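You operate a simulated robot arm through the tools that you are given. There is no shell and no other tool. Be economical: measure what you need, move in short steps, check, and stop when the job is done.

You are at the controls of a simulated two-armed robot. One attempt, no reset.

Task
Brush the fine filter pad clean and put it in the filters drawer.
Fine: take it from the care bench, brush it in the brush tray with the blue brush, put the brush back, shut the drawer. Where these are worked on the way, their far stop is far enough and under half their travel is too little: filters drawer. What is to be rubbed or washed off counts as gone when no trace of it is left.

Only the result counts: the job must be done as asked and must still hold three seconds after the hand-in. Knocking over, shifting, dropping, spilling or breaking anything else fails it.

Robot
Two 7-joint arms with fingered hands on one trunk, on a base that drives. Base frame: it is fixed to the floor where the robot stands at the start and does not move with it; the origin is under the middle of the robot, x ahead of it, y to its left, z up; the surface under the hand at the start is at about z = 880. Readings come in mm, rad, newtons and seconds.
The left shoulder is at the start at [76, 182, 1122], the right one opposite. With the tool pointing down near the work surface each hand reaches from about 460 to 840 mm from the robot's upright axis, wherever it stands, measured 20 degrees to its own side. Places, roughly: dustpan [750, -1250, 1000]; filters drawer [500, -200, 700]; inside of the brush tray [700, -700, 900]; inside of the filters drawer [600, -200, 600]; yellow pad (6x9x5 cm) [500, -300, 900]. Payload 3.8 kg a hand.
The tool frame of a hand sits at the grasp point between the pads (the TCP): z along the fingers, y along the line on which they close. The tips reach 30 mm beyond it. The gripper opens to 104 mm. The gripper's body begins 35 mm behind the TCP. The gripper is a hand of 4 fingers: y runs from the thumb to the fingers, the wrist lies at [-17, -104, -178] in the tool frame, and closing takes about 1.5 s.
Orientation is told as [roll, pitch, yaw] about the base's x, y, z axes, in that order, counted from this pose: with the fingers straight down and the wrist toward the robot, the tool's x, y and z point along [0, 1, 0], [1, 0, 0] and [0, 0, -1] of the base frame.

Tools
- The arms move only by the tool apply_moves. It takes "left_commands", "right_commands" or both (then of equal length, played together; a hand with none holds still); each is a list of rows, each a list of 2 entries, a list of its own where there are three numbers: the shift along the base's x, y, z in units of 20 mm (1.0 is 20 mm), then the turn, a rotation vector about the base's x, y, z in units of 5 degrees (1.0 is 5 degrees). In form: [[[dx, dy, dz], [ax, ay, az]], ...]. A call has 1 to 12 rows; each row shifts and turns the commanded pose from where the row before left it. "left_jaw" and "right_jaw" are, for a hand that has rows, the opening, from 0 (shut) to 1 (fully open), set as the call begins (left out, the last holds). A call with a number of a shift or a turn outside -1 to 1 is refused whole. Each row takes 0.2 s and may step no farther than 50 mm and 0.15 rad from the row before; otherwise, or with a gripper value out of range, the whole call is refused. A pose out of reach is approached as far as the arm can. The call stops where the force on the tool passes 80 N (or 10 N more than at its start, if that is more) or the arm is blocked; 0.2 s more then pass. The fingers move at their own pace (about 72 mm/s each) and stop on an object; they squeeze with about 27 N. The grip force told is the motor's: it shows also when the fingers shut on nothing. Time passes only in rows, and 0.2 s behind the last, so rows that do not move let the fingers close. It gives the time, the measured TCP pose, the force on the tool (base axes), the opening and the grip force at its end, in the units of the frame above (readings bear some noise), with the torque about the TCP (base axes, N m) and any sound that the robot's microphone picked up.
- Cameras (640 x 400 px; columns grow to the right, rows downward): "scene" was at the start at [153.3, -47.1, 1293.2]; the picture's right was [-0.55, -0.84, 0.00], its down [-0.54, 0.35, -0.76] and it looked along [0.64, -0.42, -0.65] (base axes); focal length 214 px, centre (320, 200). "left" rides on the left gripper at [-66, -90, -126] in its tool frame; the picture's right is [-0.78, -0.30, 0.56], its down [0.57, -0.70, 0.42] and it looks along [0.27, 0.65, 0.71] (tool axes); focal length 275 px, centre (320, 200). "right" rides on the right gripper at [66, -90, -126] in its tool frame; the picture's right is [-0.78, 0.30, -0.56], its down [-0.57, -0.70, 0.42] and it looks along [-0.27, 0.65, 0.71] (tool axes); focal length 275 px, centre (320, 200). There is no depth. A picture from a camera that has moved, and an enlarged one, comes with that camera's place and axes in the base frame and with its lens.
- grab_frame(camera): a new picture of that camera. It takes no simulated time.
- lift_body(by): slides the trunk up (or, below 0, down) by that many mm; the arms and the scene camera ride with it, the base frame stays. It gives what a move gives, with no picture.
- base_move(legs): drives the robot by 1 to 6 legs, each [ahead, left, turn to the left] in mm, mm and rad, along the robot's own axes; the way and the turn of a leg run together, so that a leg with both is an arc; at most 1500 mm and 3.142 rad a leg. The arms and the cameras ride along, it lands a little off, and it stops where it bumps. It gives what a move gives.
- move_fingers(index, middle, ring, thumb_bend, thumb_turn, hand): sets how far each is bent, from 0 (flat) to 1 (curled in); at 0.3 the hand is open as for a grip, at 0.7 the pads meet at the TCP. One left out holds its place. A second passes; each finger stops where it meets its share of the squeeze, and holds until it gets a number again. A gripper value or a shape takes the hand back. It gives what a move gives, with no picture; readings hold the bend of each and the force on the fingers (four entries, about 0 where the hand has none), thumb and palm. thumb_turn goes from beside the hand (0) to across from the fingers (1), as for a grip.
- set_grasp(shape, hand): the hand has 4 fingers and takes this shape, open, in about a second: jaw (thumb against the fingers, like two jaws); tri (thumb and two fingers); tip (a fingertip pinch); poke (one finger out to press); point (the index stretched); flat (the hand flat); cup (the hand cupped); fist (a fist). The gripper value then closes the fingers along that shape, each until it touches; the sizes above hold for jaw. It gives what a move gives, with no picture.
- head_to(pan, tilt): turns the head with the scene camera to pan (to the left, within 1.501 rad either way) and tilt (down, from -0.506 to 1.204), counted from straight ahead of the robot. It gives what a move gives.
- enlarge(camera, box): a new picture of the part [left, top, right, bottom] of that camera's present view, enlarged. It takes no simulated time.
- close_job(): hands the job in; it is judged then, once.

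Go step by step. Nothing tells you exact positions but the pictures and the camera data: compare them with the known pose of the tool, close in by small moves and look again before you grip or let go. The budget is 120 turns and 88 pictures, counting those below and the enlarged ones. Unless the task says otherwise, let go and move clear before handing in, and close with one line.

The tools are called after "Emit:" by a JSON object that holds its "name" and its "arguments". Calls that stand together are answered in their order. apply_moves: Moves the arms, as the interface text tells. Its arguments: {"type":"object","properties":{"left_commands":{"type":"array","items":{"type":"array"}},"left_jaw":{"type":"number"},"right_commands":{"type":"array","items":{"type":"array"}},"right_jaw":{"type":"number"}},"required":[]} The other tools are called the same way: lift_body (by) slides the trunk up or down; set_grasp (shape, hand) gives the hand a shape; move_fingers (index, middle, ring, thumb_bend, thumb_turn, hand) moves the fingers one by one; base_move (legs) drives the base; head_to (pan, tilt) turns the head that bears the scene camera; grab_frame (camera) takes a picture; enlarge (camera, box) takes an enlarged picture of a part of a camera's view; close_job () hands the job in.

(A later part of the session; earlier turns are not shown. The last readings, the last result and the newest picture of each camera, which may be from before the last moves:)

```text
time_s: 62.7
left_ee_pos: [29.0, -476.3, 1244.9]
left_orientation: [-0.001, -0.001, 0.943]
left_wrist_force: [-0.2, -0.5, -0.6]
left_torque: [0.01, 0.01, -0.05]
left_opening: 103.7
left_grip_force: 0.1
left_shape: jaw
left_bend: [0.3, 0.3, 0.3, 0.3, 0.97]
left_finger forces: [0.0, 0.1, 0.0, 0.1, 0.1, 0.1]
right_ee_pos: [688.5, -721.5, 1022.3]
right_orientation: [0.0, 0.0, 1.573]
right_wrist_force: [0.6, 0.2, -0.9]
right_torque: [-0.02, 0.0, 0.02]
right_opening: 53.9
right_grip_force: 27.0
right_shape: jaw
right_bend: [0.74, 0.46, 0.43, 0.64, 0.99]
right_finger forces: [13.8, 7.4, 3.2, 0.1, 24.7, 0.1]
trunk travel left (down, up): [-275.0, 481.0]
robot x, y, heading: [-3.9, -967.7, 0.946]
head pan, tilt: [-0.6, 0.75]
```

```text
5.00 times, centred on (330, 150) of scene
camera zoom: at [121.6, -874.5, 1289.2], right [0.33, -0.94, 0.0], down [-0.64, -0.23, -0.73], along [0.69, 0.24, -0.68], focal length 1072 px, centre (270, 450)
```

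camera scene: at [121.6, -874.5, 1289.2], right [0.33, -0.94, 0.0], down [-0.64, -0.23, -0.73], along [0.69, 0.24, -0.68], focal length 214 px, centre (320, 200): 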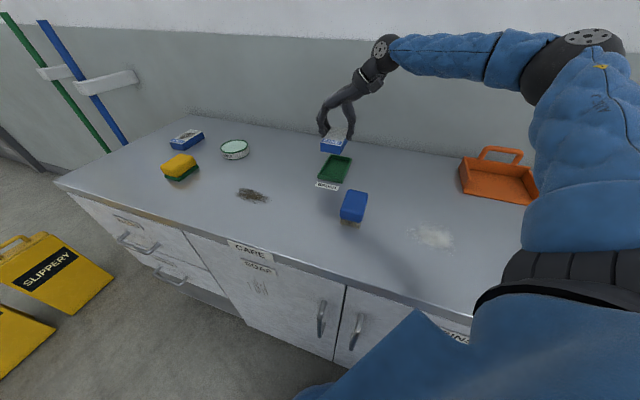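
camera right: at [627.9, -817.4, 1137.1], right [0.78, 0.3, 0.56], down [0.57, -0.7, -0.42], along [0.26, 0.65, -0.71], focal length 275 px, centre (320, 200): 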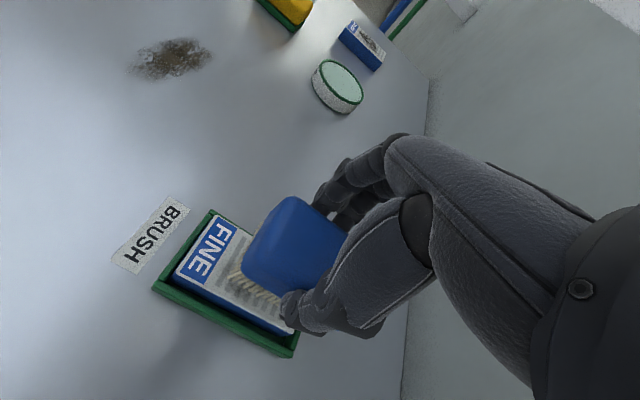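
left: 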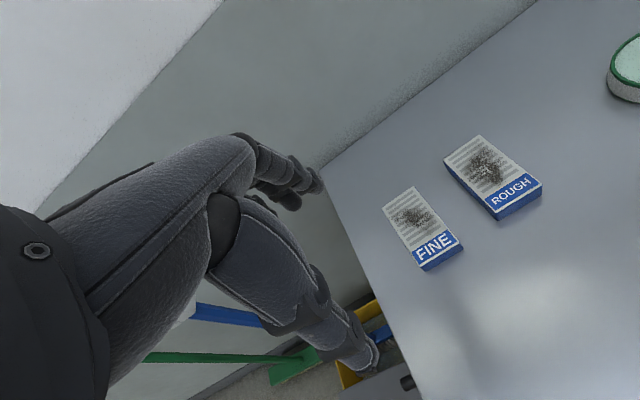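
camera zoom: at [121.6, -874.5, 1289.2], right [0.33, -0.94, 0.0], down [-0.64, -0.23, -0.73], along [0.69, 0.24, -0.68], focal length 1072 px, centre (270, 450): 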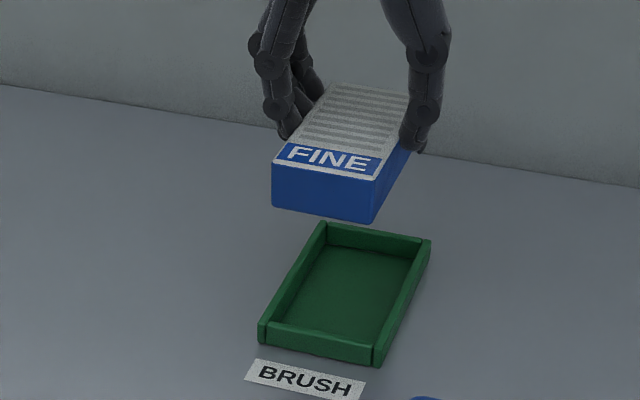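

The clean pad is held, tray and brush in place. Now I raise the hand, back away from the bench, face it squarely and drive toward the drawer.

Emit:
{"name": "apply_moves", "arguments": {"right_commands": [[[0, 0, 1], [0, 0, 0]], [[0, 0, 1], [0, 0, 0]], [[0, 0, 1], [0, 0, 0]]]}}

Emit:
{"name": "base_move", "arguments": {"legs": [[-264, 365, 0]]}}

Emit:
{"name": "base_move", "arguments": {"legs": [[0, 0, -0.945], [0, 608, 0]]}}

Emit:
{"name": "head_to", "arguments": {"pan": 0.3, "tilt": 0.7}}

Emit:
{"name": "grab_frame", "arguments": {"camera": "scene"}}

```text
time_s: 63.5
left_ee_pos: [28.5, -477.8, 1244.1]
left_orientation: [0.001, 0.001, 0.943]
left_wrist_force: [0.3, 0.5, -0.1]
left_torque: [0.0, 0.02, -0.01]
left_opening: 103.7
left_grip_force: 0.1
left_shape: jaw
left_bend: [0.3, 0.3, 0.3, 0.3, 0.97]
left_finger forces: [0.1, 0.0, 0.1, 0.0, 0.0, 0.0]
right_ee_pos: [688.8, -720.1, 1081.9]
right_orientation: [-0.001, 0.0, 1.572]
right_wrist_force: [0.6, 0.2, -0.8]
right_torque: [0.0, 0.01, -0.01]
right_opening: 53.9
right_grip_force: 26.6
right_shape: jaw
right_bend: [0.74, 0.46, 0.43, 0.64, 0.99]
right_finger forces: [13.8, 7.5, 3.3, 0.0, 24.7, 0.0]
trunk travel left (down, up): [-275.0, 481.0]
robot x, y, heading: [-4.1, -967.0, 0.943]
head pan, tilt: [-0.6, 0.75]
```

```text
time_s: 66.2
left_ee_pos: [-423.6, -474.3, 1244.6]
left_orientation: [0.0, 0.0, 0.936]
left_wrist_force: [-1.1, 0.4, 0.6]
left_torque: [-0.01, 0.01, -0.01]
left_opening: 103.7
left_grip_force: 0.0
left_shape: jaw
left_bend: [0.3, 0.3, 0.3, 0.3, 0.97]
left_finger forces: [0.0, 0.1, 0.0, 0.0, 0.1, 0.1]
right_ee_pos: [235.4, -723.1, 1082.5]
right_orientation: [-0.001, 0.0, 1.565]
right_wrist_force: [-1.8, 0.6, -0.8]
right_torque: [0.01, -0.07, 0.0]
right_opening: 53.9
right_grip_force: 27.1
right_shape: jaw
right_bend: [0.74, 0.46, 0.43, 0.64, 0.99]
right_finger forces: [13.8, 7.5, 3.3, 0.0, 24.5, 0.0]
trunk travel left (down, up): [-275.0, 481.0]
robot x, y, heading: [-463.4, -962.3, 0.934]
head pan, tilt: [-0.6, 0.75]
```

```text
time_s: 72.1
left_ee_pos: [-29.2, -98.9, 1244.5]
left_orientation: [-0.001, 0.0, -0.012]
left_wrist_force: [-0.6, 0.2, -0.1]
left_torque: [0.0, 0.01, -0.02]
left_opening: 103.9
left_grip_force: 0.0
left_shape: jaw
left_bend: [0.3, 0.3, 0.3, 0.3, 0.97]
left_finger forces: [0.0, 0.1, 0.1, 0.1, 0.1, 0.1]
right_ee_pos: [153.9, -780.9, 1081.7]
right_orientation: [0.001, -0.002, 0.618]
right_wrist_force: [0.0, 0.0, -1.2]
right_torque: [-0.02, 0.03, 0.0]
right_opening: 53.5
right_grip_force: 26.9
right_shape: jaw
right_bend: [0.74, 0.46, 0.43, 0.64, 0.99]
right_finger forces: [13.8, 7.5, 3.3, 0.0, 24.7, 0.1]
trunk travel left (down, up): [-275.0, 481.0]
robot x, y, heading: [-449.0, -354.1, -0.012]
head pan, tilt: [-0.6, 0.75]
```

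```text
time_s: 73.3
left_ee_pos: [-29.4, -100.5, 1243.8]
left_orientation: [0.0, 0.001, -0.01]
left_wrist_force: [-0.4, -0.2, -0.4]
left_torque: [0.0, -0.01, -0.02]
left_opening: 103.7
left_grip_force: 0.1
left_shape: jaw
left_bend: [0.3, 0.3, 0.3, 0.3, 0.97]
left_finger forces: [0.0, 0.1, 0.1, 0.1, 0.0, 0.0]
right_ee_pos: [152.3, -780.6, 1080.1]
right_orientation: [-0.001, 0.001, 0.618]
right_wrist_force: [-0.6, -0.1, -0.6]
right_torque: [0.03, -0.01, 0.02]
right_opening: 53.9
right_grip_force: 26.8
right_shape: jaw
right_bend: [0.74, 0.46, 0.43, 0.64, 0.99]
right_finger forces: [13.9, 7.4, 3.3, 0.0, 24.5, 0.0]
trunk travel left (down, up): [-275.0, 481.0]
robot x, y, heading: [-448.4, -357.5, -0.013]
head pan, tilt: [0.3, 0.7]
```

```text
35 pictures are left
camera scene: at [-285.7, -334.8, 1293.4], right [0.28, -0.96, 0.0], down [-0.62, -0.18, -0.76], along [0.73, 0.22, -0.64], focal length 214 px, centre (320, 200)
```

scene: 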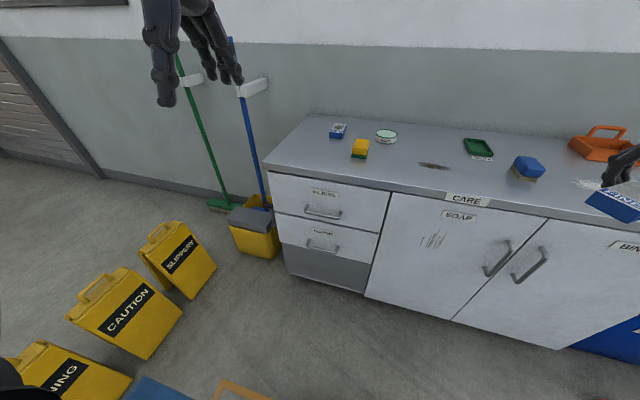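

Emit:
{"name": "enlarge", "arguments": {"camera": "scene", "box": [260, 165, 400, 265]}}

```text
4.00 times, centred on (330, 215) of scene
camera zoom: at [-285.7, -334.8, 1293.4], right [0.28, -0.96, 0.0], down [-0.62, -0.18, -0.76], along [0.73, 0.22, -0.64], focal length 858 px, centre (280, 140)
```

zoom: 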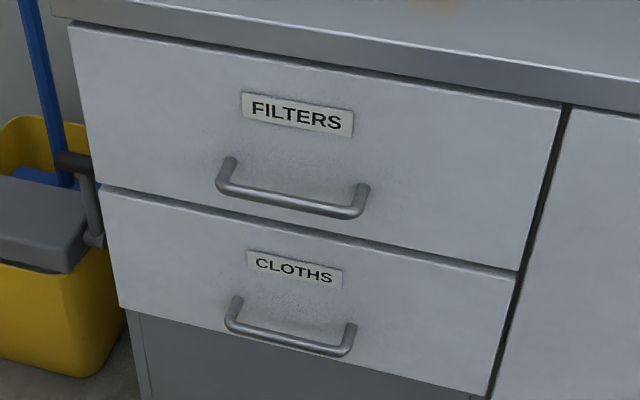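

The FILTERS bar handle is at about x=300, y −100…−240, z≈705. I retract the right hand (pad) and pitch the left hand to point forward.

Emit:
{"name": "apply_moves", "arguments": {"left_commands": [[[0.3, 0, -0.5], [0, -1, 0]], [[0.3, 0, -0.5], [0, -1, 0]], [[0.3, 0, -0.5], [0, -1, 0]], [[0.3, 0, -0.5], [0, -1, 0]], [[0.3, 0, -0.5], [0, -1, 0]], [[0.3, 0, -0.5], [0, -1, 0]], [[0.3, 0, -0.5], [0, -1, 0]], [[0.3, 0, -0.5], [0, -1, 0]], [[0.3, 0, -0.5], [0, -1, 0]], [[0.3, 0, -0.5], [0, -1, 0]], [[0.3, 0, -0.5], [0, -1, 0]], [[0.3, 0, -0.5], [0, -1, 0]]], "right_commands": [[[-0.8, 0, 0.3], [0, 0, 0]], [[-0.8, 0, 0.3], [0, 0, 0]], [[-0.8, 0, 0.3], [0, 0, 0]], [[-0.8, 0, 0.3], [0, 0, 0]], [[-0.8, 0, 0.3], [0, 0, 0]], [[-0.8, 0, 0.3], [0, 0, 0]], [[-0.8, 0, 0.3], [0, 0, 0]], [[-0.8, 0, 0.3], [0, 0, 0]], [[-0.8, 0, 0.3], [0, 0, 0]], [[-0.8, 0, 0.3], [0, 0, 0]], [[0, 0, 0.3], [0, 0, 0]], [[0, 0, 0.3], [0, 0, 0]]]}}

Emit:
{"name": "lift_body", "arguments": {"by": -200}}

```text
time_s: 75.9
left_ee_pos: [86.1, -95.7, 1145.4]
left_orientation: [0.021, -1.05, -0.024]
left_wrist_force: [-0.2, -0.1, 0.4]
left_torque: [0.03, 0.02, -0.03]
left_opening: 103.8
left_grip_force: 0.0
left_shape: jaw
left_bend: [0.3, 0.3, 0.3, 0.3, 0.97]
left_finger forces: [0.0, 0.0, 0.0, 0.0, 0.0, 0.0]
left hand out of reach, approached as far as the arm can: row 7, 8, 9, 10, 11
right_ee_pos: [-5.7, -780.2, 1152.9]
right_orientation: [0.0, 0.001, 0.618]
right_wrist_force: [0.0, -0.2, -0.7]
right_torque: [-0.01, -0.01, 0.0]
right_opening: 54.0
right_grip_force: 26.6
right_shape: jaw
right_bend: [0.74, 0.46, 0.43, 0.64, 0.99]
right_finger forces: [13.8, 7.4, 3.3, 0.0, 24.6, 0.1]
trunk travel left (down, up): [-275.0, 481.0]
robot x, y, heading: [-450.9, -358.1, -0.017]
head pan, tilt: [0.3, 0.7]
```

```text
time_s: 78.1
left_ee_pos: [159.9, -95.9, 841.2]
left_orientation: [0.016, -0.825, -0.021]
left_wrist_force: [-0.6, -0.4, -0.3]
left_torque: [-0.01, -0.02, 0.01]
left_opening: 103.8
left_grip_force: 0.0
left_shape: jaw
left_bend: [0.3, 0.3, 0.3, 0.3, 0.97]
left_finger forces: [0.0, 0.1, 0.1, 0.1, 0.0, 0.1]
right_ee_pos: [-7.8, -778.6, 954.2]
right_orientation: [-0.003, -0.001, 0.616]
right_wrist_force: [0.2, 0.2, -1.0]
right_torque: [0.0, 0.02, 0.01]
right_opening: 53.7
right_grip_force: 26.8
right_shape: jaw
right_bend: [0.74, 0.46, 0.43, 0.64, 0.99]
right_finger forces: [13.7, 7.5, 3.3, 0.0, 24.6, 0.0]
trunk travel left (down, up): [-75.0, 681.0]
robot x, y, heading: [-452.1, -359.8, -0.014]
head pan, tilt: [0.3, 0.7]
```

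The left wrist is partly limited in pitch; lower down it should have more freedom. I continue to a pre-grasp pose.

Emit:
{"name": "apply_moves", "arguments": {"left_commands": [[[-0.5, -0.3, -0.6], [0, -0.7, 0]], [[-0.5, -0.3, -0.6], [0, -0.7, 0]], [[-0.5, -0.3, -0.6], [0, -0.7, 0]], [[-0.5, -0.3, -0.6], [0, -0.7, 0]], [[-0.5, -0.3, -0.6], [0, -0.7, 0]], [[-0.5, -0.3, -0.6], [0, -0.7, 0]], [[-0.5, -0.3, -0.6], [0, -0.7, 0]], [[-0.5, -0.3, -0.6], [0, -0.7, 0]], [[-0.5, -0.3, -0.6], [0, -0.7, 0]], [[-0.5, -0.3, -0.6], [0, -0.7, 0]], [[-0.5, -0.3, -0.6], [0, -0.7, 0]], [[-0.5, -0.3, -0.3], [0, -0.7, 0]]]}}

Emit:
{"name": "grab_frame", "arguments": {"camera": "scene"}}

```text
time_s: 80.3
left_ee_pos: [72.6, -150.3, 719.6]
left_orientation: [0.991, -1.354, -1.059]
left_wrist_force: [-0.1, -0.4, -0.4]
left_torque: [0.02, 0.0, 0.0]
left_opening: 103.9
left_grip_force: 0.0
left_shape: jaw
left_bend: [0.3, 0.3, 0.3, 0.3, 0.97]
left_finger forces: [0.1, 0.0, 0.0, 0.0, 0.1, 0.0]
left hand out of reach, approached as far as the arm can: row 1, 2
right_ee_pos: [-5.6, -780.8, 952.9]
right_orientation: [-0.001, 0.0, 0.618]
right_wrist_force: [-0.2, 0.4, -0.2]
right_torque: [0.03, 0.03, 0.02]
right_opening: 54.0
right_grip_force: 27.2
right_shape: jaw
right_bend: [0.74, 0.46, 0.43, 0.64, 0.99]
right_finger forces: [13.8, 7.3, 3.4, 0.0, 24.6, 0.0]
trunk travel left (down, up): [-75.0, 681.0]
robot x, y, heading: [-449.0, -359.5, -0.015]
head pan, tilt: [0.3, 0.7]
stopped in row 11 (left hand): the arm was blocked; the commanded pose is now the measured one
```

```text
33 pictures are left
camera scene: at [-178.1, -335.9, 1084.3], right [0.28, -0.96, 0.0], down [-0.62, -0.18, -0.76], along [0.73, 0.22, -0.64], focal length 214 px, centre (320, 200)
```

scene: 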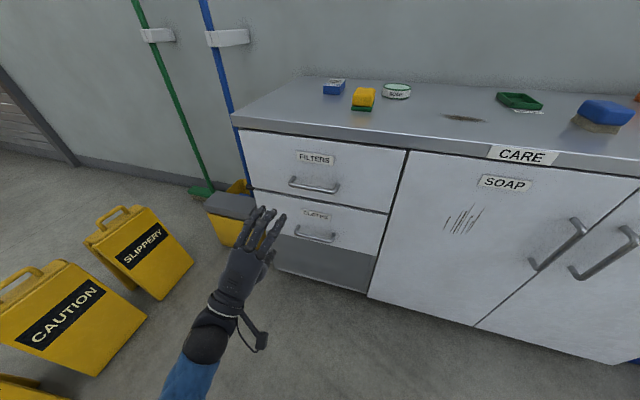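

Hand now points forward (≈12° off), near the right height. I trim roll, y and z a little.

Emit:
{"name": "apply_moves", "arguments": {"left_commands": [[[0, -0.4, -0.2], [-0.7, 0, 0]], [[0, -0.4, -0.2], [-0.7, 0, 0]], [[0, -0.2, -0.2], [-0.7, 0, 0]]]}}

Emit:
{"name": "base_move", "arguments": {"legs": [[130, 0, 0.014]]}}

Emit:
{"name": "grab_frame", "arguments": {"camera": "scene"}}

Emit:
{"name": "grab_frame", "arguments": {"camera": "left"}}

```text
time_s: 81.1
left_ee_pos: [75.6, -166.3, 708.1]
left_orientation: [0.799, -1.432, -0.918]
left_wrist_force: [-0.1, -1.0, -0.7]
left_torque: [0.0, 0.0, 0.0]
left_opening: 103.9
left_grip_force: 0.1
left_shape: jaw
left_bend: [0.3, 0.3, 0.3, 0.3, 0.97]
left_finger forces: [0.0, 0.1, 0.0, 0.1, 0.0, 0.0]
right_ee_pos: [-6.5, -780.2, 952.6]
right_orientation: [-0.001, -0.001, 0.618]
right_wrist_force: [0.4, -0.7, -1.1]
right_torque: [0.02, 0.0, -0.02]
right_opening: 53.8
right_grip_force: 27.0
right_shape: jaw
right_bend: [0.74, 0.46, 0.43, 0.64, 0.99]
right_finger forces: [13.9, 7.4, 3.3, 0.0, 24.6, 0.0]
trunk travel left (down, up): [-75.0, 681.0]
robot x, y, heading: [-446.1, -355.9, -0.012]
head pan, tilt: [0.3, 0.7]
```

```text
time_s: 82.4
left_ee_pos: [199.7, -159.9, 705.8]
left_orientation: [0.762, -1.427, -0.867]
left_wrist_force: [0.4, 0.3, 0.3]
left_torque: [-0.01, 0.03, -0.01]
left_opening: 103.9
left_grip_force: 0.1
left_shape: jaw
left_bend: [0.3, 0.3, 0.3, 0.3, 0.97]
left_finger forces: [0.0, 0.0, 0.0, 0.0, 0.0, 0.0]
right_ee_pos: [129.3, -774.3, 952.6]
right_orientation: [0.0, -0.002, 0.632]
right_wrist_force: [0.1, 0.0, -0.9]
right_torque: [0.0, 0.01, 0.0]
right_opening: 53.7
right_grip_force: 26.9
right_shape: jaw
right_bend: [0.74, 0.46, 0.43, 0.64, 0.99]
right_finger forces: [13.8, 7.5, 3.2, 0.1, 24.7, 0.1]
trunk travel left (down, up): [-75.0, 681.0]
robot x, y, heading: [-320.1, -354.6, 0.005]
head pan, tilt: [0.3, 0.7]
```

```text
32 pictures are left
camera scene: at [-49.0, -332.6, 1084.2], right [0.3, -0.95, 0.0], down [-0.62, -0.19, -0.76], along [0.73, 0.23, -0.64], focal length 214 px, centre (320, 200)
```

scene: 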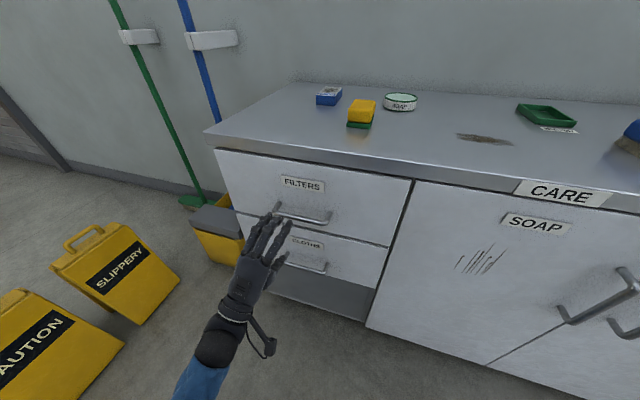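

```text
31 pictures are left
camera left: at [61.0, -201.5, 622.9], right [0.44, -0.79, -0.43], down [0.42, 0.6, -0.68], along [0.8, 0.12, 0.59], focal length 275 px, centre (320, 200)
```

left: 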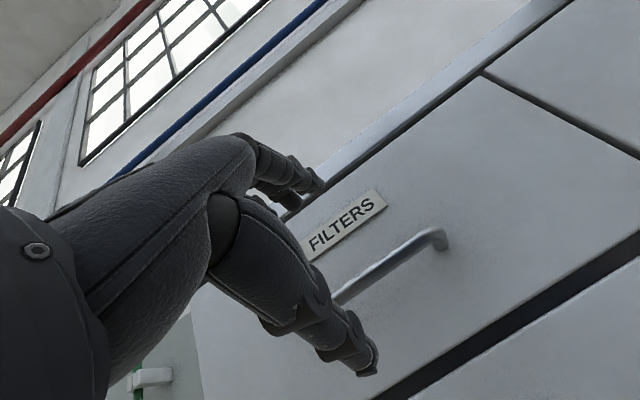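

The bar lies between fingers and thumb. I drive 85 mm further and look.

Emit:
{"name": "base_move", "arguments": {"legs": [[85, 0, 0]]}}

Emit:
{"name": "enlarge", "arguments": {"camera": "scene", "box": [220, 140, 380, 260]}}

Emit:
{"name": "grab_frame", "arguments": {"camera": "left"}}

```text
time_s: 83.5
left_ee_pos: [285.0, -159.8, 706.1]
left_orientation: [0.777, -1.424, -0.886]
left_wrist_force: [0.1, -1.1, 0.3]
left_torque: [0.01, -0.01, 0.01]
left_opening: 103.9
left_grip_force: 0.1
left_shape: jaw
left_bend: [0.3, 0.3, 0.3, 0.3, 0.97]
left_finger forces: [0.0, 0.0, 0.0, 0.0, 0.0, 0.1]
right_ee_pos: [213.7, -773.6, 952.3]
right_orientation: [-0.001, 0.0, 0.632]
right_wrist_force: [0.4, 0.0, -0.3]
right_torque: [0.02, 0.01, 0.01]
right_opening: 53.9
right_grip_force: 26.5
right_shape: jaw
right_bend: [0.74, 0.46, 0.43, 0.64, 0.99]
right_finger forces: [13.8, 7.4, 3.3, 0.0, 24.6, 0.0]
trunk travel left (down, up): [-75.0, 681.0]
robot x, y, heading: [-233.4, -359.9, 0.006]
head pan, tilt: [0.3, 0.7]
```

```text
3.33 times, centred on (300, 200) of scene
camera zoom: at [36.5, -332.4, 1084.2], right [0.3, -0.95, 0.0], down [-0.62, -0.19, -0.76], along [0.73, 0.23, -0.64], focal length 715 px, centre (387, 200)
```

zoom: 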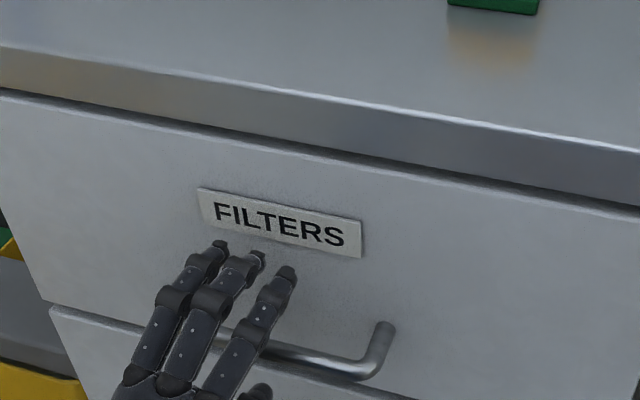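

```text
29 pictures are left
camera left: at [146.4, -200.6, 622.6], right [0.44, -0.79, -0.43], down [0.42, 0.6, -0.68], along [0.8, 0.12, 0.59], focal length 275 px, centre (320, 200)
```

left: 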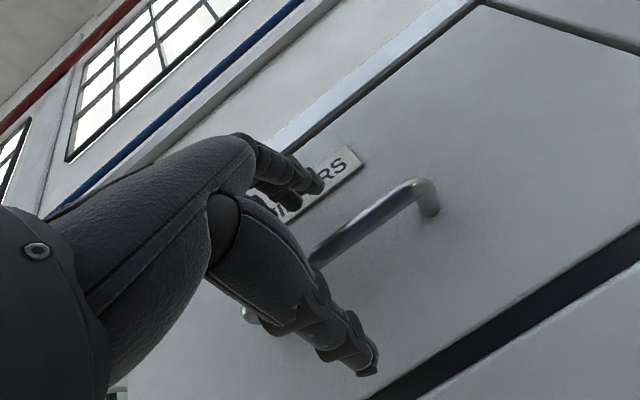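

Bar sits ~18 mm ahead of the TCP; I advance 10 mm and close.

Emit:
{"name": "apply_moves", "arguments": {"left_commands": [[[0.5, 0, -0.1], [0, 0, 0]], [[0, 0, 0], [0, 0, 0]]]}}

Emit:
{"name": "apply_moves", "arguments": {"left_commands": [[[0, 0, 0], [0, 0, 0]], [[0, 0, 0], [0, 0, 0]], [[0, 0, 0], [0, 0, 0]], [[0, 0, 0], [0, 0, 0]], [[0, 0, 0], [0, 0, 0]], [[0, 0, 0], [0, 0, 0]], [[0, 0, 0], [0, 0, 0]], [[0, 0, 0], [0, 0, 0]]], "left_jaw": 0}}

Emit:
{"name": "enlarge", "arguments": {"camera": "scene", "box": [220, 140, 380, 260]}}

```text
time_s: 84.1
left_ee_pos: [295.3, -158.5, 704.1]
left_orientation: [0.775, -1.427, -0.882]
left_wrist_force: [-0.3, 0.0, 0.2]
left_torque: [0.03, 0.01, 0.02]
left_opening: 104.0
left_grip_force: 0.1
left_shape: jaw
left_bend: [0.3, 0.3, 0.3, 0.3, 0.97]
left_finger forces: [0.0, 0.1, 0.0, 0.0, 0.0, 0.1]
right_ee_pos: [214.0, -774.0, 952.5]
right_orientation: [-0.002, 0.001, 0.63]
right_wrist_force: [-0.1, -1.0, -1.7]
right_torque: [-0.02, 0.0, 0.02]
right_opening: 53.9
right_grip_force: 26.6
right_shape: jaw
right_bend: [0.74, 0.46, 0.43, 0.64, 0.99]
right_finger forces: [13.8, 7.4, 3.4, 0.0, 24.6, 0.0]
trunk travel left (down, up): [-75.0, 681.0]
robot x, y, heading: [-237.7, -358.4, 0.004]
head pan, tilt: [0.3, 0.7]
```

```text
time_s: 85.9
left_ee_pos: [295.0, -159.9, 702.6]
left_orientation: [0.767, -1.423, -0.872]
left_wrist_force: [0.8, 0.7, -7.4]
left_torque: [-0.03, -0.01, -0.03]
left_opening: 0.0
left_grip_force: 27.2
left_shape: jaw
left_bend: [0.7, 0.7, 0.7, 0.73, 1.0]
left_finger forces: [5.8, 0.1, 0.0, 0.0, 24.6, 0.1]
right_ee_pos: [215.1, -774.3, 952.4]
right_orientation: [0.0, 0.001, 0.631]
right_wrist_force: [0.2, -0.5, 0.1]
right_torque: [0.0, -0.01, 0.02]
right_opening: 53.5
right_grip_force: 27.1
right_shape: jaw
right_bend: [0.74, 0.46, 0.43, 0.64, 0.99]
right_finger forces: [13.8, 7.4, 3.4, 0.0, 24.6, 0.0]
trunk travel left (down, up): [-75.0, 681.0]
robot x, y, heading: [-235.3, -359.0, 0.003]
head pan, tilt: [0.3, 0.7]
```

```text
3.33 times, centred on (300, 200) of scene
camera zoom: at [36.7, -332.1, 1084.1], right [0.3, -0.95, 0.0], down [-0.62, -0.19, -0.76], along [0.73, 0.23, -0.64], focal length 715 px, centre (387, 200)
```

zoom: 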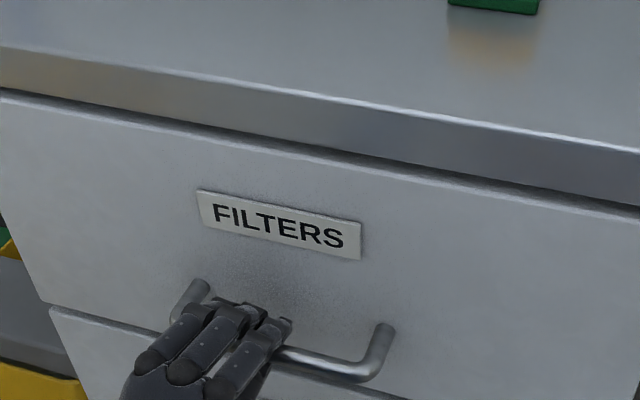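

The fingers seem curled over the bar. I pull back gently by 50 mm with the base and check.

Emit:
{"name": "base_move", "arguments": {"legs": [[-50, 0, 0]]}}

Emit:
{"name": "grab_frame", "arguments": {"camera": "scene"}}

```text
time_s: 86.8
left_ee_pos: [245.2, -159.8, 703.5]
left_orientation: [0.768, -1.425, -0.875]
left_wrist_force: [-1.0, 0.9, -8.7]
left_torque: [-0.04, 0.03, 0.01]
left_opening: 0.0
left_grip_force: 26.8
left_shape: jaw
left_bend: [0.7, 0.7, 0.7, 0.73, 1.0]
left_finger forces: [4.3, 0.0, 0.0, 0.1, 24.7, 0.0]
right_ee_pos: [165.7, -773.9, 952.7]
right_orientation: [0.001, 0.001, 0.632]
right_wrist_force: [0.1, 0.7, -0.8]
right_torque: [0.01, -0.01, -0.04]
right_opening: 53.8
right_grip_force: 27.0
right_shape: jaw
right_bend: [0.74, 0.46, 0.43, 0.64, 0.99]
right_finger forces: [13.8, 7.4, 3.4, 0.0, 24.6, 0.0]
trunk travel left (down, up): [-75.0, 681.0]
robot x, y, heading: [-285.0, -360.6, 0.002]
head pan, tilt: [0.3, 0.7]
```

```text
27 pictures are left
camera scene: at [-12.8, -332.1, 1084.1], right [0.3, -0.95, 0.0], down [-0.62, -0.19, -0.76], along [0.73, 0.23, -0.64], focal length 214 px, centre (320, 200)
```

scene: 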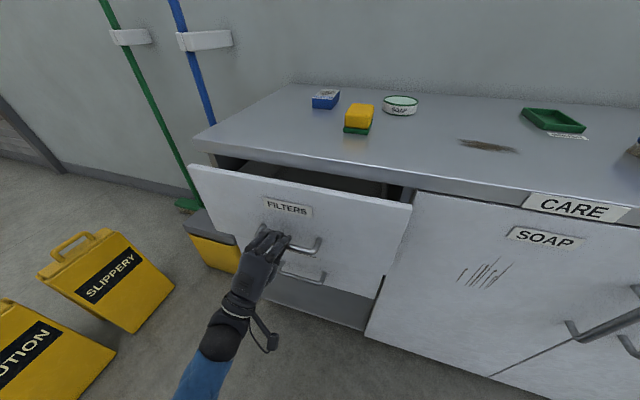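

The drawer opens. I pull 200 mm more.

Emit:
{"name": "base_move", "arguments": {"legs": [[-200, 0, 0]]}}

Emit:
{"name": "grab_frame", "arguments": {"camera": "scene"}}

```text
time_s: 88.4
left_ee_pos: [45.2, -160.8, 703.1]
left_orientation: [0.765, -1.424, -0.874]
left_wrist_force: [-1.0, 7.3, -7.8]
left_torque: [-0.05, 0.04, 0.02]
left_opening: 0.1
left_grip_force: 26.4
left_shape: jaw
left_bend: [0.7, 0.7, 0.7, 0.74, 1.0]
left_finger forces: [4.6, 0.0, 0.0, 0.1, 24.8, 0.0]
right_ee_pos: [-36.2, -774.6, 953.4]
right_orientation: [0.0, 0.0, 0.631]
right_wrist_force: [-0.1, -0.2, -1.0]
right_torque: [-0.01, 0.0, 0.0]
right_opening: 53.4
right_grip_force: 26.5
right_shape: jaw
right_bend: [0.74, 0.46, 0.43, 0.64, 0.99]
right_finger forces: [13.8, 7.4, 3.5, 0.1, 24.6, 0.0]
trunk travel left (down, up): [-75.0, 681.0]
robot x, y, heading: [-481.5, -356.4, -0.002]
head pan, tilt: [0.3, 0.7]
```

```text
26 pictures are left
camera scene: at [-213.0, -332.7, 1084.1], right [0.3, -0.95, 0.0], down [-0.62, -0.19, -0.76], along [0.73, 0.23, -0.64], focal length 214 px, centre (320, 200)
```

scene: 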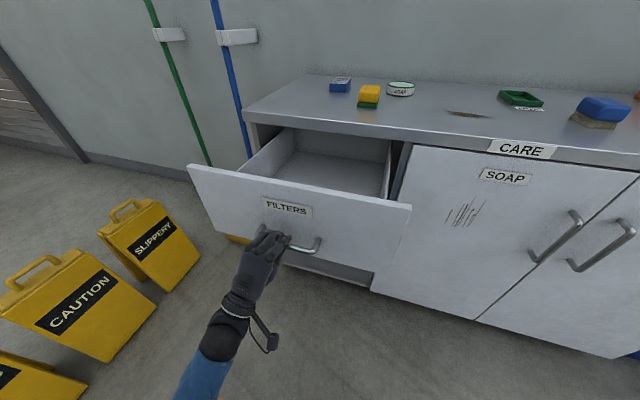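

Open 250 mm. I pull a little more toward its stop.

Emit:
{"name": "base_move", "arguments": {"legs": [[-80, 0, 0]]}}

Emit:
{"name": "grab_frame", "arguments": {"camera": "scene"}}

```text
time_s: 89.5
left_ee_pos: [-35.7, -160.9, 702.4]
left_orientation: [0.761, -1.423, -0.867]
left_wrist_force: [-1.1, 3.7, -6.7]
left_torque: [-0.04, 0.04, 0.04]
left_opening: 0.1
left_grip_force: 27.2
left_shape: jaw
left_bend: [0.7, 0.7, 0.7, 0.74, 1.0]
left_finger forces: [4.0, 0.0, 0.0, 0.0, 1.0, 0.0]
right_ee_pos: [-116.3, -774.3, 952.7]
right_orientation: [-0.002, 0.001, 0.63]
right_wrist_force: [-0.5, 0.5, -0.7]
right_torque: [-0.03, 0.03, 0.01]
right_opening: 53.8
right_grip_force: 27.4
right_shape: jaw
right_bend: [0.74, 0.46, 0.43, 0.64, 0.99]
right_finger forces: [13.7, 7.4, 3.4, 0.0, 24.6, 0.1]
trunk travel left (down, up): [-75.0, 681.0]
robot x, y, heading: [-568.3, -358.7, 0.003]
head pan, tilt: [0.3, 0.7]
```

```text
25 pictures are left
camera scene: at [-294.0, -332.8, 1084.2], right [0.3, -0.95, 0.0], down [-0.62, -0.19, -0.76], along [0.73, 0.23, -0.64], focal length 214 px, centre (320, 200)
```

scene: 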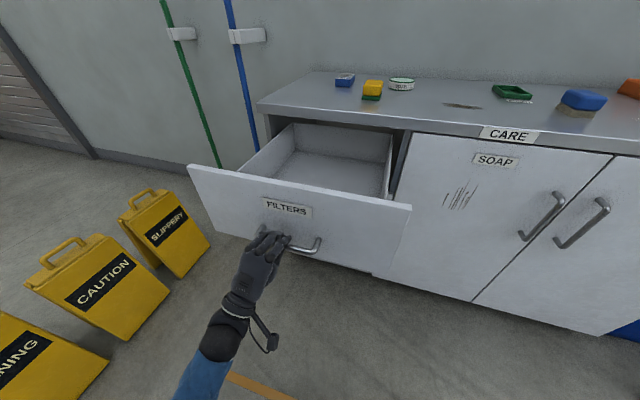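

The drawer is open ~330 mm. I open the left hand and back it off the handle.

Emit:
{"name": "apply_moves", "arguments": {"left_commands": [[[0, 0, 0], [0, 0, 0]], [[0, 0, 0], [0, 0, 0]], [[0, 0, 0], [0, 0, 0]], [[0, 0, 0], [0, 0, 0]], [[0, 0, 0], [0, 0, 0]], [[0, 0, 0], [0, 0, 0]], [[-0.5, 0, 0], [0, 0, 0]], [[-0.9, 0, 0], [0, 0, 0]], [[-0.9, 0, 0], [0, 0, 0]], [[-0.9, 0, 0], [0, 0, 0]]], "left_jaw": 1}}

Emit:
{"name": "grab_frame", "arguments": {"camera": "scene"}}

```text
time_s: 91.7
left_ee_pos: [-100.5, -160.7, 702.3]
left_orientation: [0.763, -1.423, -0.872]
left_wrist_force: [0.1, -0.2, -0.9]
left_torque: [0.02, -0.01, 0.02]
left_opening: 103.5
left_grip_force: 0.0
left_shape: jaw
left_bend: [0.3, 0.3, 0.3, 0.3, 0.97]
left_finger forces: [0.0, 0.1, 0.0, 0.0, 0.1, 0.0]
right_ee_pos: [-116.5, -775.1, 953.2]
right_orientation: [-0.001, 0.0, 0.631]
right_wrist_force: [0.4, 0.1, -0.8]
right_torque: [0.04, -0.03, 0.0]
right_opening: 53.7
right_grip_force: 26.6
right_shape: jaw
right_bend: [0.74, 0.46, 0.43, 0.64, 0.99]
right_finger forces: [13.8, 7.4, 3.4, 0.0, 24.5, 0.0]
trunk travel left (down, up): [-75.0, 681.0]
robot x, y, heading: [-563.8, -357.3, 0.003]
head pan, tilt: [0.3, 0.7]
```

```text
24 pictures are left
camera scene: at [-294.4, -333.3, 1084.3], right [0.3, -0.95, 0.0], down [-0.62, -0.19, -0.76], along [0.73, 0.23, -0.64], focal length 214 px, centre (320, 200)
```

scene: 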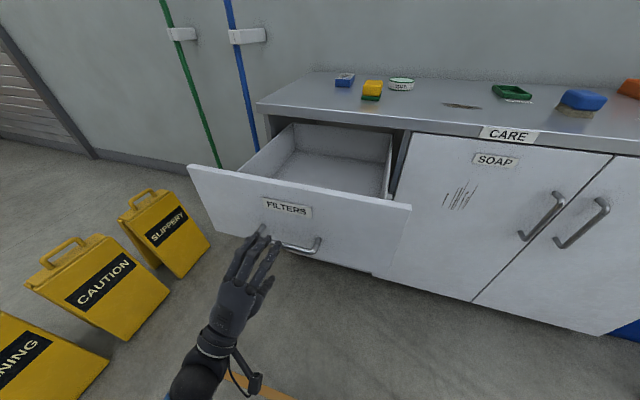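

Released. I raise the trunk, then drive to a stance for placing the pad with the right hand.

Emit:
{"name": "lift_body", "arguments": {"by": 300}}

Emit:
{"name": "base_move", "arguments": {"legs": [[0, 325, 0], [130, 0, 0]]}}

Emit:
{"name": "head_to", "arguments": {"pan": -0.1, "tilt": 0.85}}

Emit:
{"name": "grab_frame", "arguments": {"camera": "scene"}}

```text
time_s: 94.7
left_ee_pos: [-99.5, -159.8, 1002.2]
left_orientation: [0.763, -1.423, -0.872]
left_wrist_force: [-0.1, 0.8, 0.4]
left_torque: [-0.01, 0.05, 0.01]
left_opening: 103.4
left_grip_force: 0.0
left_shape: jaw
left_bend: [0.3, 0.3, 0.3, 0.3, 0.97]
left_finger forces: [0.0, 0.1, 0.0, 0.0, 0.0, 0.0]
right_ee_pos: [-116.5, -774.8, 1253.0]
right_orientation: [0.001, 0.0, 0.631]
right_wrist_force: [0.2, -0.4, -0.7]
right_torque: [0.01, 0.0, -0.02]
right_opening: 53.7
right_grip_force: 27.6
right_shape: jaw
right_bend: [0.74, 0.46, 0.43, 0.64, 0.99]
right_finger forces: [13.8, 7.4, 3.2, 0.0, 24.6, 0.0]
trunk travel left (down, up): [-375.0, 381.0]
robot x, y, heading: [-567.3, -356.7, -0.0]
head pan, tilt: [0.3, 0.7]
```

```text
time_s: 97.7
left_ee_pos: [30.9, 161.3, 1001.9]
left_orientation: [0.757, -1.422, -0.866]
left_wrist_force: [-0.6, -0.5, 0.3]
left_torque: [0.02, 0.04, -0.01]
left_opening: 103.7
left_grip_force: 0.0
left_shape: jaw
left_bend: [0.3, 0.3, 0.3, 0.3, 0.97]
left_finger forces: [0.0, 0.0, 0.0, 0.1, 0.0, 0.0]
right_ee_pos: [12.7, -453.8, 1252.2]
right_orientation: [0.004, 0.002, 0.629]
right_wrist_force: [0.5, 0.6, -0.6]
right_torque: [0.0, 0.05, 0.03]
right_opening: 53.7
right_grip_force: 26.5
right_shape: jaw
right_bend: [0.74, 0.46, 0.43, 0.64, 0.99]
right_finger forces: [13.7, 7.4, 3.4, 0.0, 24.6, 0.1]
trunk travel left (down, up): [-375.0, 381.0]
robot x, y, heading: [-438.8, -34.8, -0.002]
head pan, tilt: [0.3, 0.7]
```

```text
time_s: 98.6
left_ee_pos: [29.6, 160.3, 1002.1]
left_orientation: [0.763, -1.422, -0.873]
left_wrist_force: [1.2, 0.0, -0.6]
left_torque: [0.01, 0.0, 0.01]
left_opening: 103.7
left_grip_force: 0.2
left_shape: jaw
left_bend: [0.3, 0.3, 0.3, 0.3, 0.97]
left_finger forces: [0.1, 0.0, 0.0, 0.0, 0.0, 0.0]
right_ee_pos: [12.6, -453.6, 1253.9]
right_orientation: [0.0, -0.003, 0.629]
right_wrist_force: [0.2, 0.9, -1.4]
right_torque: [-0.02, 0.01, 0.0]
right_opening: 53.9
right_grip_force: 27.0
right_shape: jaw
right_bend: [0.74, 0.46, 0.43, 0.64, 0.99]
right_finger forces: [13.9, 7.4, 3.5, 0.0, 24.7, 0.0]
trunk travel left (down, up): [-375.0, 381.0]
robot x, y, heading: [-439.2, -37.2, 0.001]
head pan, tilt: [-0.099, 0.85]
```

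```text
23 pictures are left
camera scene: at [-311.7, -43.9, 1382.7], right [-0.1, -1.0, 0.0], down [-0.75, 0.07, -0.66], along [0.66, -0.07, -0.75], focal length 214 px, centre (320, 200)
```

scene: 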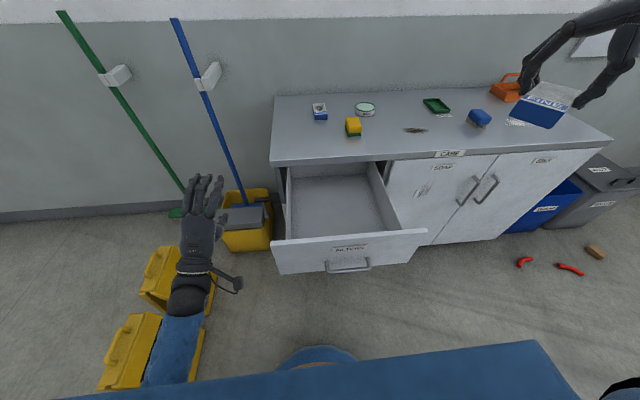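

Emit:
{"name": "enlarge", "arguments": {"camera": "scene", "box": [255, 140, 435, 280]}}

```text
2.86 times, centred on (345, 210) of scene
camera zoom: at [-311.7, -43.9, 1382.7], right [-0.1, -1.0, 0.0], down [-0.75, 0.07, -0.66], along [0.66, -0.07, -0.75], focal length 613 px, centre (249, 171)
```

zoom: 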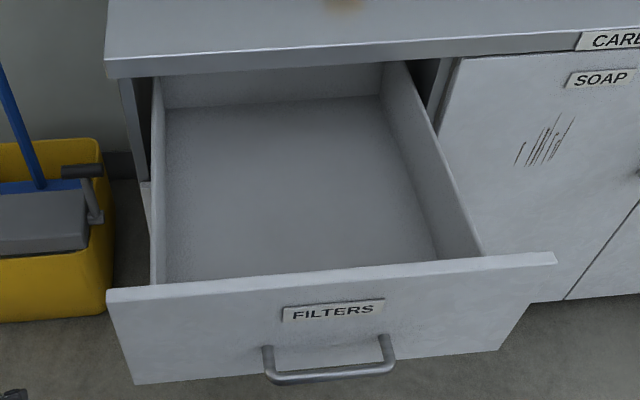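

The drawer interior spans y ≈ 20…−335, x ≈ 30…430, floor around z≈700. I bring the pad over it.

Emit:
{"name": "apply_moves", "arguments": {"right_commands": [[[0.58, 0.95, -0.5], [0, 0, 0]], [[0.58, 0.95, -0.5], [0, 0, 0]], [[0.58, 0.95, -0.5], [0, 0, 0]], [[0.58, 0.95, -0.5], [0, 0, 0]], [[0.58, 0.95, -0.5], [0, 0, 0]], [[0.58, 0.95, -0.5], [0, 0, 0]], [[0.58, 0.95, -0.5], [0, 0, 0]], [[0.58, 0.95, -0.5], [0, 0, 0]], [[0.58, 0.95, -0.5], [0, 0, 0]], [[0.58, 0.95, -0.5], [0, 0, 0]], [[0.58, 0.95, -0.5], [0, 0, 0]], [[0.58, 0.95, -0.5], [0, 0, 0]]]}}

Emit:
{"name": "apply_moves", "arguments": {"right_commands": [[[0.58, 0.95, -0.5], [0, 0, 0]], [[0.58, 0.95, -0.5], [0, 0, 0]], [[0.58, 0.95, -1], [0, 0, 0]], [[0.58, 0.95, -1], [0, 0, 0]], [[0, 0, -1], [0, 0, 0]], [[0, 0, -1], [0, 0, 0]]]}}

Emit:
{"name": "grab_frame", "arguments": {"camera": "scene"}}

```text
time_s: 101.2
left_ee_pos: [30.7, 161.2, 1001.9]
left_orientation: [0.761, -1.421, -0.873]
left_wrist_force: [-0.4, -0.1, 0.3]
left_torque: [0.02, -0.01, -0.04]
left_opening: 103.5
left_grip_force: 0.1
left_shape: jaw
left_bend: [0.3, 0.3, 0.3, 0.3, 0.97]
left_finger forces: [0.1, 0.0, 0.0, 0.0, 0.0, 0.1]
right_ee_pos: [150.3, -225.7, 1133.1]
right_orientation: [0.0, 0.0, 0.627]
right_wrist_force: [-0.6, -0.7, -1.0]
right_torque: [-0.02, -0.01, -0.03]
right_opening: 54.0
right_grip_force: 26.5
right_shape: jaw
right_bend: [0.74, 0.46, 0.43, 0.64, 0.99]
right_finger forces: [14.0, 7.4, 3.3, 0.1, 24.6, 0.1]
trunk travel left (down, up): [-375.0, 381.0]
robot x, y, heading: [-437.7, -38.2, 0.0]
head pan, tilt: [-0.099, 0.85]
```

```text
time_s: 102.6
left_ee_pos: [29.9, 160.4, 1003.6]
left_orientation: [0.766, -1.423, -0.873]
left_wrist_force: [-0.4, 0.8, 0.6]
left_torque: [0.01, 0.02, -0.02]
left_opening: 103.9
left_grip_force: 0.0
left_shape: jaw
left_bend: [0.3, 0.3, 0.3, 0.3, 0.97]
left_finger forces: [0.0, 0.0, 0.0, 0.1, 0.1, 0.0]
right_ee_pos: [170.8, -173.8, 1041.1]
right_orientation: [0.001, -0.001, 0.629]
right_wrist_force: [0.6, 0.0, -1.1]
right_torque: [0.0, -0.03, 0.01]
right_opening: 53.6
right_grip_force: 27.4
right_shape: jaw
right_bend: [0.74, 0.46, 0.43, 0.64, 0.99]
right_finger forces: [13.8, 7.3, 3.4, 0.0, 24.7, 0.0]
right hand out of reach, approached as far as the arm can: row 4, 5, 6
trunk travel left (down, up): [-375.0, 381.0]
robot x, y, heading: [-439.0, -32.1, -0.004]
head pan, tilt: [-0.099, 0.85]
```

```text
21 pictures are left
camera scene: at [-312.2, -44.1, 1382.7], right [-0.1, -0.99, 0.0], down [-0.75, 0.08, -0.66], along [0.66, -0.07, -0.75], focal length 214 px, centre (320, 200)
```

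scene: 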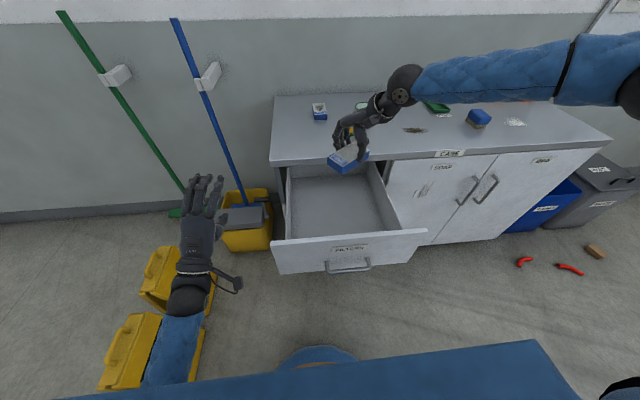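

The pad hangs over the drawer. I reduce the yaw so the wrist lies behind, and descend partway.

Emit:
{"name": "apply_moves", "arguments": {"right_commands": [[[0.1, 0, -0.3], [0, 0, -1]], [[0.1, 0, -0.3], [0, 0, -1]], [[0.1, 0, -0.3], [0, 0, -1]], [[0.1, 0, -0.3], [0, 0, -1]], [[0.1, 0, -0.5], [0, 0, -1]], [[0.1, 0, -0.5], [0, 0, -1]], [[0.1, 0.1, -0.7], [0, 0, -1]], [[0.1, 0.1, -0.7], [0, 0, 0]], [[0.1, 0.1, -0.7], [0, 0, 0]], [[0.1, 0.1, -0.7], [0, 0, 0]], [[0, 0.1, -0.7], [0, 0, 0]]]}}

Emit:
{"name": "grab_frame", "arguments": {"camera": "scene"}}

```text
time_s: 105.0
left_ee_pos: [29.6, 160.5, 1002.0]
left_orientation: [0.763, -1.422, -0.874]
left_wrist_force: [0.4, -0.4, -0.2]
left_torque: [0.0, 0.02, 0.0]
left_opening: 103.5
left_grip_force: 0.1
left_shape: jaw
left_bend: [0.3, 0.3, 0.3, 0.3, 0.97]
left_finger forces: [0.0, 0.0, 0.0, 0.0, 0.1, 0.1]
right_ee_pos: [140.0, -222.7, 960.8]
right_orientation: [0.002, 0.001, 0.018]
right_wrist_force: [0.7, 0.5, -0.9]
right_torque: [-0.02, 0.03, 0.01]
right_opening: 54.0
right_grip_force: 27.4
right_shape: jaw
right_bend: [0.74, 0.46, 0.43, 0.64, 0.99]
right_finger forces: [13.9, 7.4, 3.3, 0.0, 24.6, 0.1]
right hand out of reach, approached as far as the arm can: row 1, 2, 3, 4, 5, 6, 7, 8, 9, 10, 11
trunk travel left (down, up): [-375.0, 381.0]
robot x, y, heading: [-436.9, -32.0, 0.002]
head pan, tilt: [-0.099, 0.85]
```

```text
20 pictures are left
camera scene: at [-311.9, -44.0, 1382.7], right [-0.1, -0.99, 0.0], down [-0.75, 0.08, -0.66], along [0.66, -0.07, -0.75], focal length 214 px, centre (320, 200)
```

scene: 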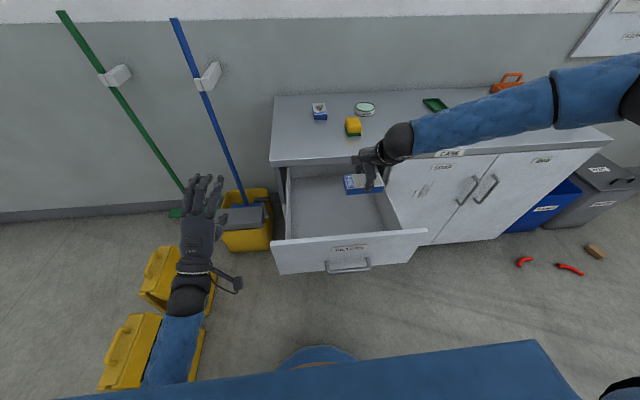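

The arm is at its limit there, but the spot is inside the drawer. I lower the whole trunk instead, 160 mm first.

Emit:
{"name": "lift_body", "arguments": {"by": -160}}

Emit:
{"name": "grab_frame", "arguments": {"camera": "scene"}}

Emit:
{"name": "grab_frame", "arguments": {"camera": "right"}}

```text
time_s: 106.8
left_ee_pos: [29.5, 159.6, 842.9]
left_orientation: [0.769, -1.425, -0.879]
left_wrist_force: [0.1, 0.0, -0.4]
left_torque: [0.03, 0.02, -0.03]
left_opening: 103.6
left_grip_force: 0.0
left_shape: jaw
left_bend: [0.3, 0.3, 0.3, 0.3, 0.97]
left_finger forces: [0.1, 0.1, 0.0, 0.0, 0.0, 0.0]
right_ee_pos: [143.4, -223.0, 802.2]
right_orientation: [0.0, -0.002, 0.018]
right_wrist_force: [0.3, 0.7, -1.5]
right_torque: [-0.01, -0.01, -0.01]
right_opening: 53.8
right_grip_force: 26.9
right_shape: jaw
right_bend: [0.74, 0.46, 0.43, 0.64, 0.99]
right_finger forces: [13.8, 7.5, 3.3, 0.0, 24.6, 0.0]
trunk travel left (down, up): [-215.0, 541.0]
robot x, y, heading: [-435.5, -33.7, 0.001]
head pan, tilt: [-0.099, 0.85]
```

```text
19 pictures are left
camera scene: at [-249.2, -43.9, 1219.7], right [-0.1, -0.99, 0.0], down [-0.75, 0.08, -0.66], along [0.66, -0.07, -0.75], focal length 214 px, centre (320, 200)
```

scene: 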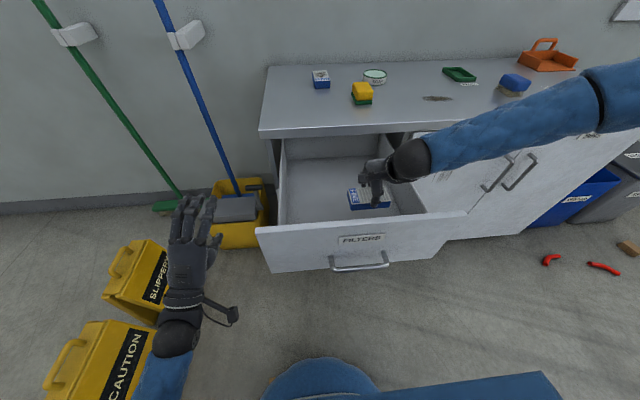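

```text
18 pictures are left
camera right: at [49.7, -157.7, 926.8], right [0.31, -0.77, 0.56], down [-0.69, -0.58, -0.43], along [0.65, -0.25, -0.71], focal length 275 px, centre (320, 200)
```

right: 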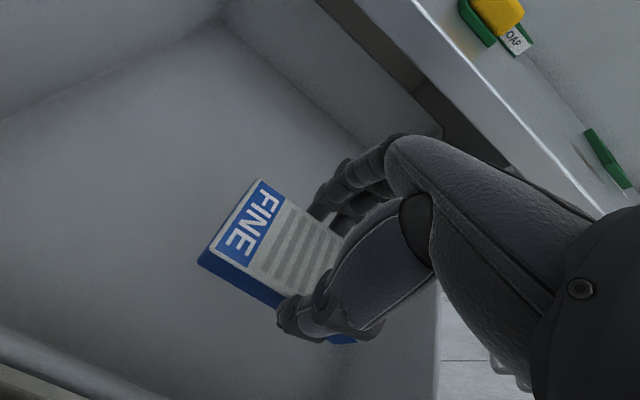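

Everything clear; floor is perhaps ~z 660. Lower further in steps.

Emit:
{"name": "lift_body", "arguments": {"by": -60}}

Emit:
{"name": "enlarge", "arguments": {"camera": "scene", "box": [250, 120, 480, 280]}}

```text
time_s: 107.8
left_ee_pos: [30.0, 159.9, 783.1]
left_orientation: [0.771, -1.422, -0.879]
left_wrist_force: [0.3, -0.1, -0.6]
left_torque: [0.0, 0.02, 0.0]
left_opening: 103.5
left_grip_force: 0.0
left_shape: jaw
left_bend: [0.3, 0.3, 0.3, 0.3, 0.97]
left_finger forces: [0.0, 0.0, 0.1, 0.0, 0.0, 0.0]
right_ee_pos: [142.5, -223.1, 742.2]
right_orientation: [0.0, 0.0, 0.018]
right_wrist_force: [-0.4, -1.6, -0.2]
right_torque: [0.0, -0.02, -0.02]
right_opening: 53.9
right_grip_force: 27.1
right_shape: jaw
right_bend: [0.74, 0.46, 0.43, 0.64, 0.99]
right_finger forces: [14.0, 7.3, 3.3, 0.1, 24.7, 0.0]
trunk travel left (down, up): [-155.0, 601.0]
robot x, y, heading: [-438.8, -32.5, 0.0]
head pan, tilt: [-0.099, 0.85]
```

```text
2.50 times, centred on (365, 200) of scene
camera zoom: at [-217.3, -43.9, 1157.2], right [-0.1, -0.99, 0.0], down [-0.75, 0.08, -0.66], along [0.66, -0.07, -0.75], focal length 536 px, centre (208, 200)
```

zoom: 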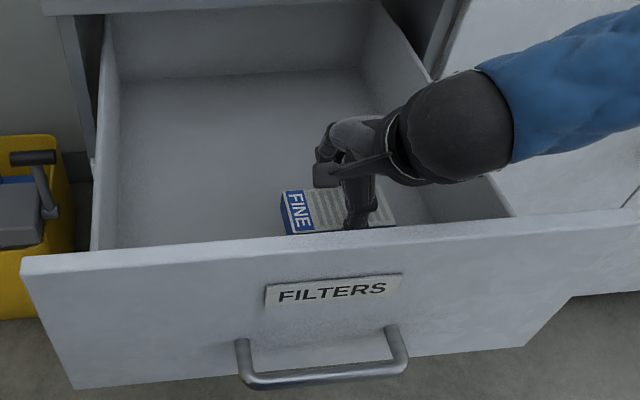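

Emit:
{"name": "lift_body", "arguments": {"by": -22}}

Emit:
{"name": "enlarge", "arguments": {"camera": "right", "box": [100, 100, 580, 400]}}

```text
time_s: 108.5
left_ee_pos: [29.7, 160.3, 759.7]
left_orientation: [0.771, -1.422, -0.884]
left_wrist_force: [-0.4, -0.3, 0.3]
left_torque: [0.02, 0.0, -0.01]
left_opening: 103.6
left_grip_force: 0.1
left_shape: jaw
left_bend: [0.3, 0.3, 0.3, 0.3, 0.97]
left_finger forces: [0.2, 0.0, 0.0, 0.0, 0.0, 0.0]
right_ee_pos: [142.1, -223.3, 719.3]
right_orientation: [0.001, -0.002, 0.017]
right_wrist_force: [-0.5, -0.4, -0.6]
right_torque: [0.0, 0.0, -0.02]
right_opening: 53.7
right_grip_force: 27.4
right_shape: jaw
right_bend: [0.74, 0.46, 0.43, 0.64, 0.99]
right_finger forces: [13.9, 7.3, 3.3, 0.0, 24.6, 0.1]
trunk travel left (down, up): [-133.0, 623.0]
robot x, y, heading: [-440.7, -36.7, -0.0]
head pan, tilt: [-0.099, 0.85]
```

```text
1.33 times, centred on (340, 250) of right
camera zoom: at [49.4, -157.7, 844.7], right [0.31, -0.77, 0.56], down [-0.69, -0.58, -0.43], along [0.65, -0.25, -0.71], focal length 367 px, centre (293, 133)
```

zoom: 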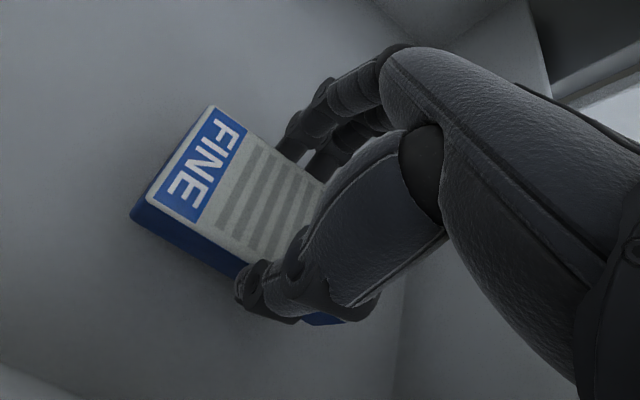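

Shadow shows the floor is near. I test down with small arm steps.

Emit:
{"name": "apply_moves", "arguments": {"right_commands": [[[0, 0, -0.25], [0, 0, 0]], [[0, 0, -0.25], [0, 0, 0]], [[0, 0, -0.25], [0, 0, 0]]]}}

```text
time_s: 109.3
left_ee_pos: [29.5, 160.9, 759.9]
left_orientation: [0.762, -1.424, -0.873]
left_wrist_force: [0.6, 1.2, 0.4]
left_torque: [-0.05, -0.01, 0.03]
left_opening: 103.7
left_grip_force: 0.1
left_shape: jaw
left_bend: [0.3, 0.3, 0.3, 0.3, 0.97]
left_finger forces: [0.0, 0.0, 0.0, 0.0, 0.0, 0.0]
right_ee_pos: [142.4, -223.5, 704.5]
right_orientation: [0.001, 0.0, 0.017]
right_wrist_force: [0.3, -0.1, -1.5]
right_torque: [0.0, 0.01, 0.02]
right_opening: 53.8
right_grip_force: 27.2
right_shape: jaw
right_bend: [0.74, 0.46, 0.43, 0.64, 0.99]
right_finger forces: [13.9, 7.4, 3.3, 0.0, 24.6, 0.0]
trunk travel left (down, up): [-133.0, 623.0]
robot x, y, heading: [-439.2, -38.6, -0.001]
head pan, tilt: [-0.099, 0.85]
```

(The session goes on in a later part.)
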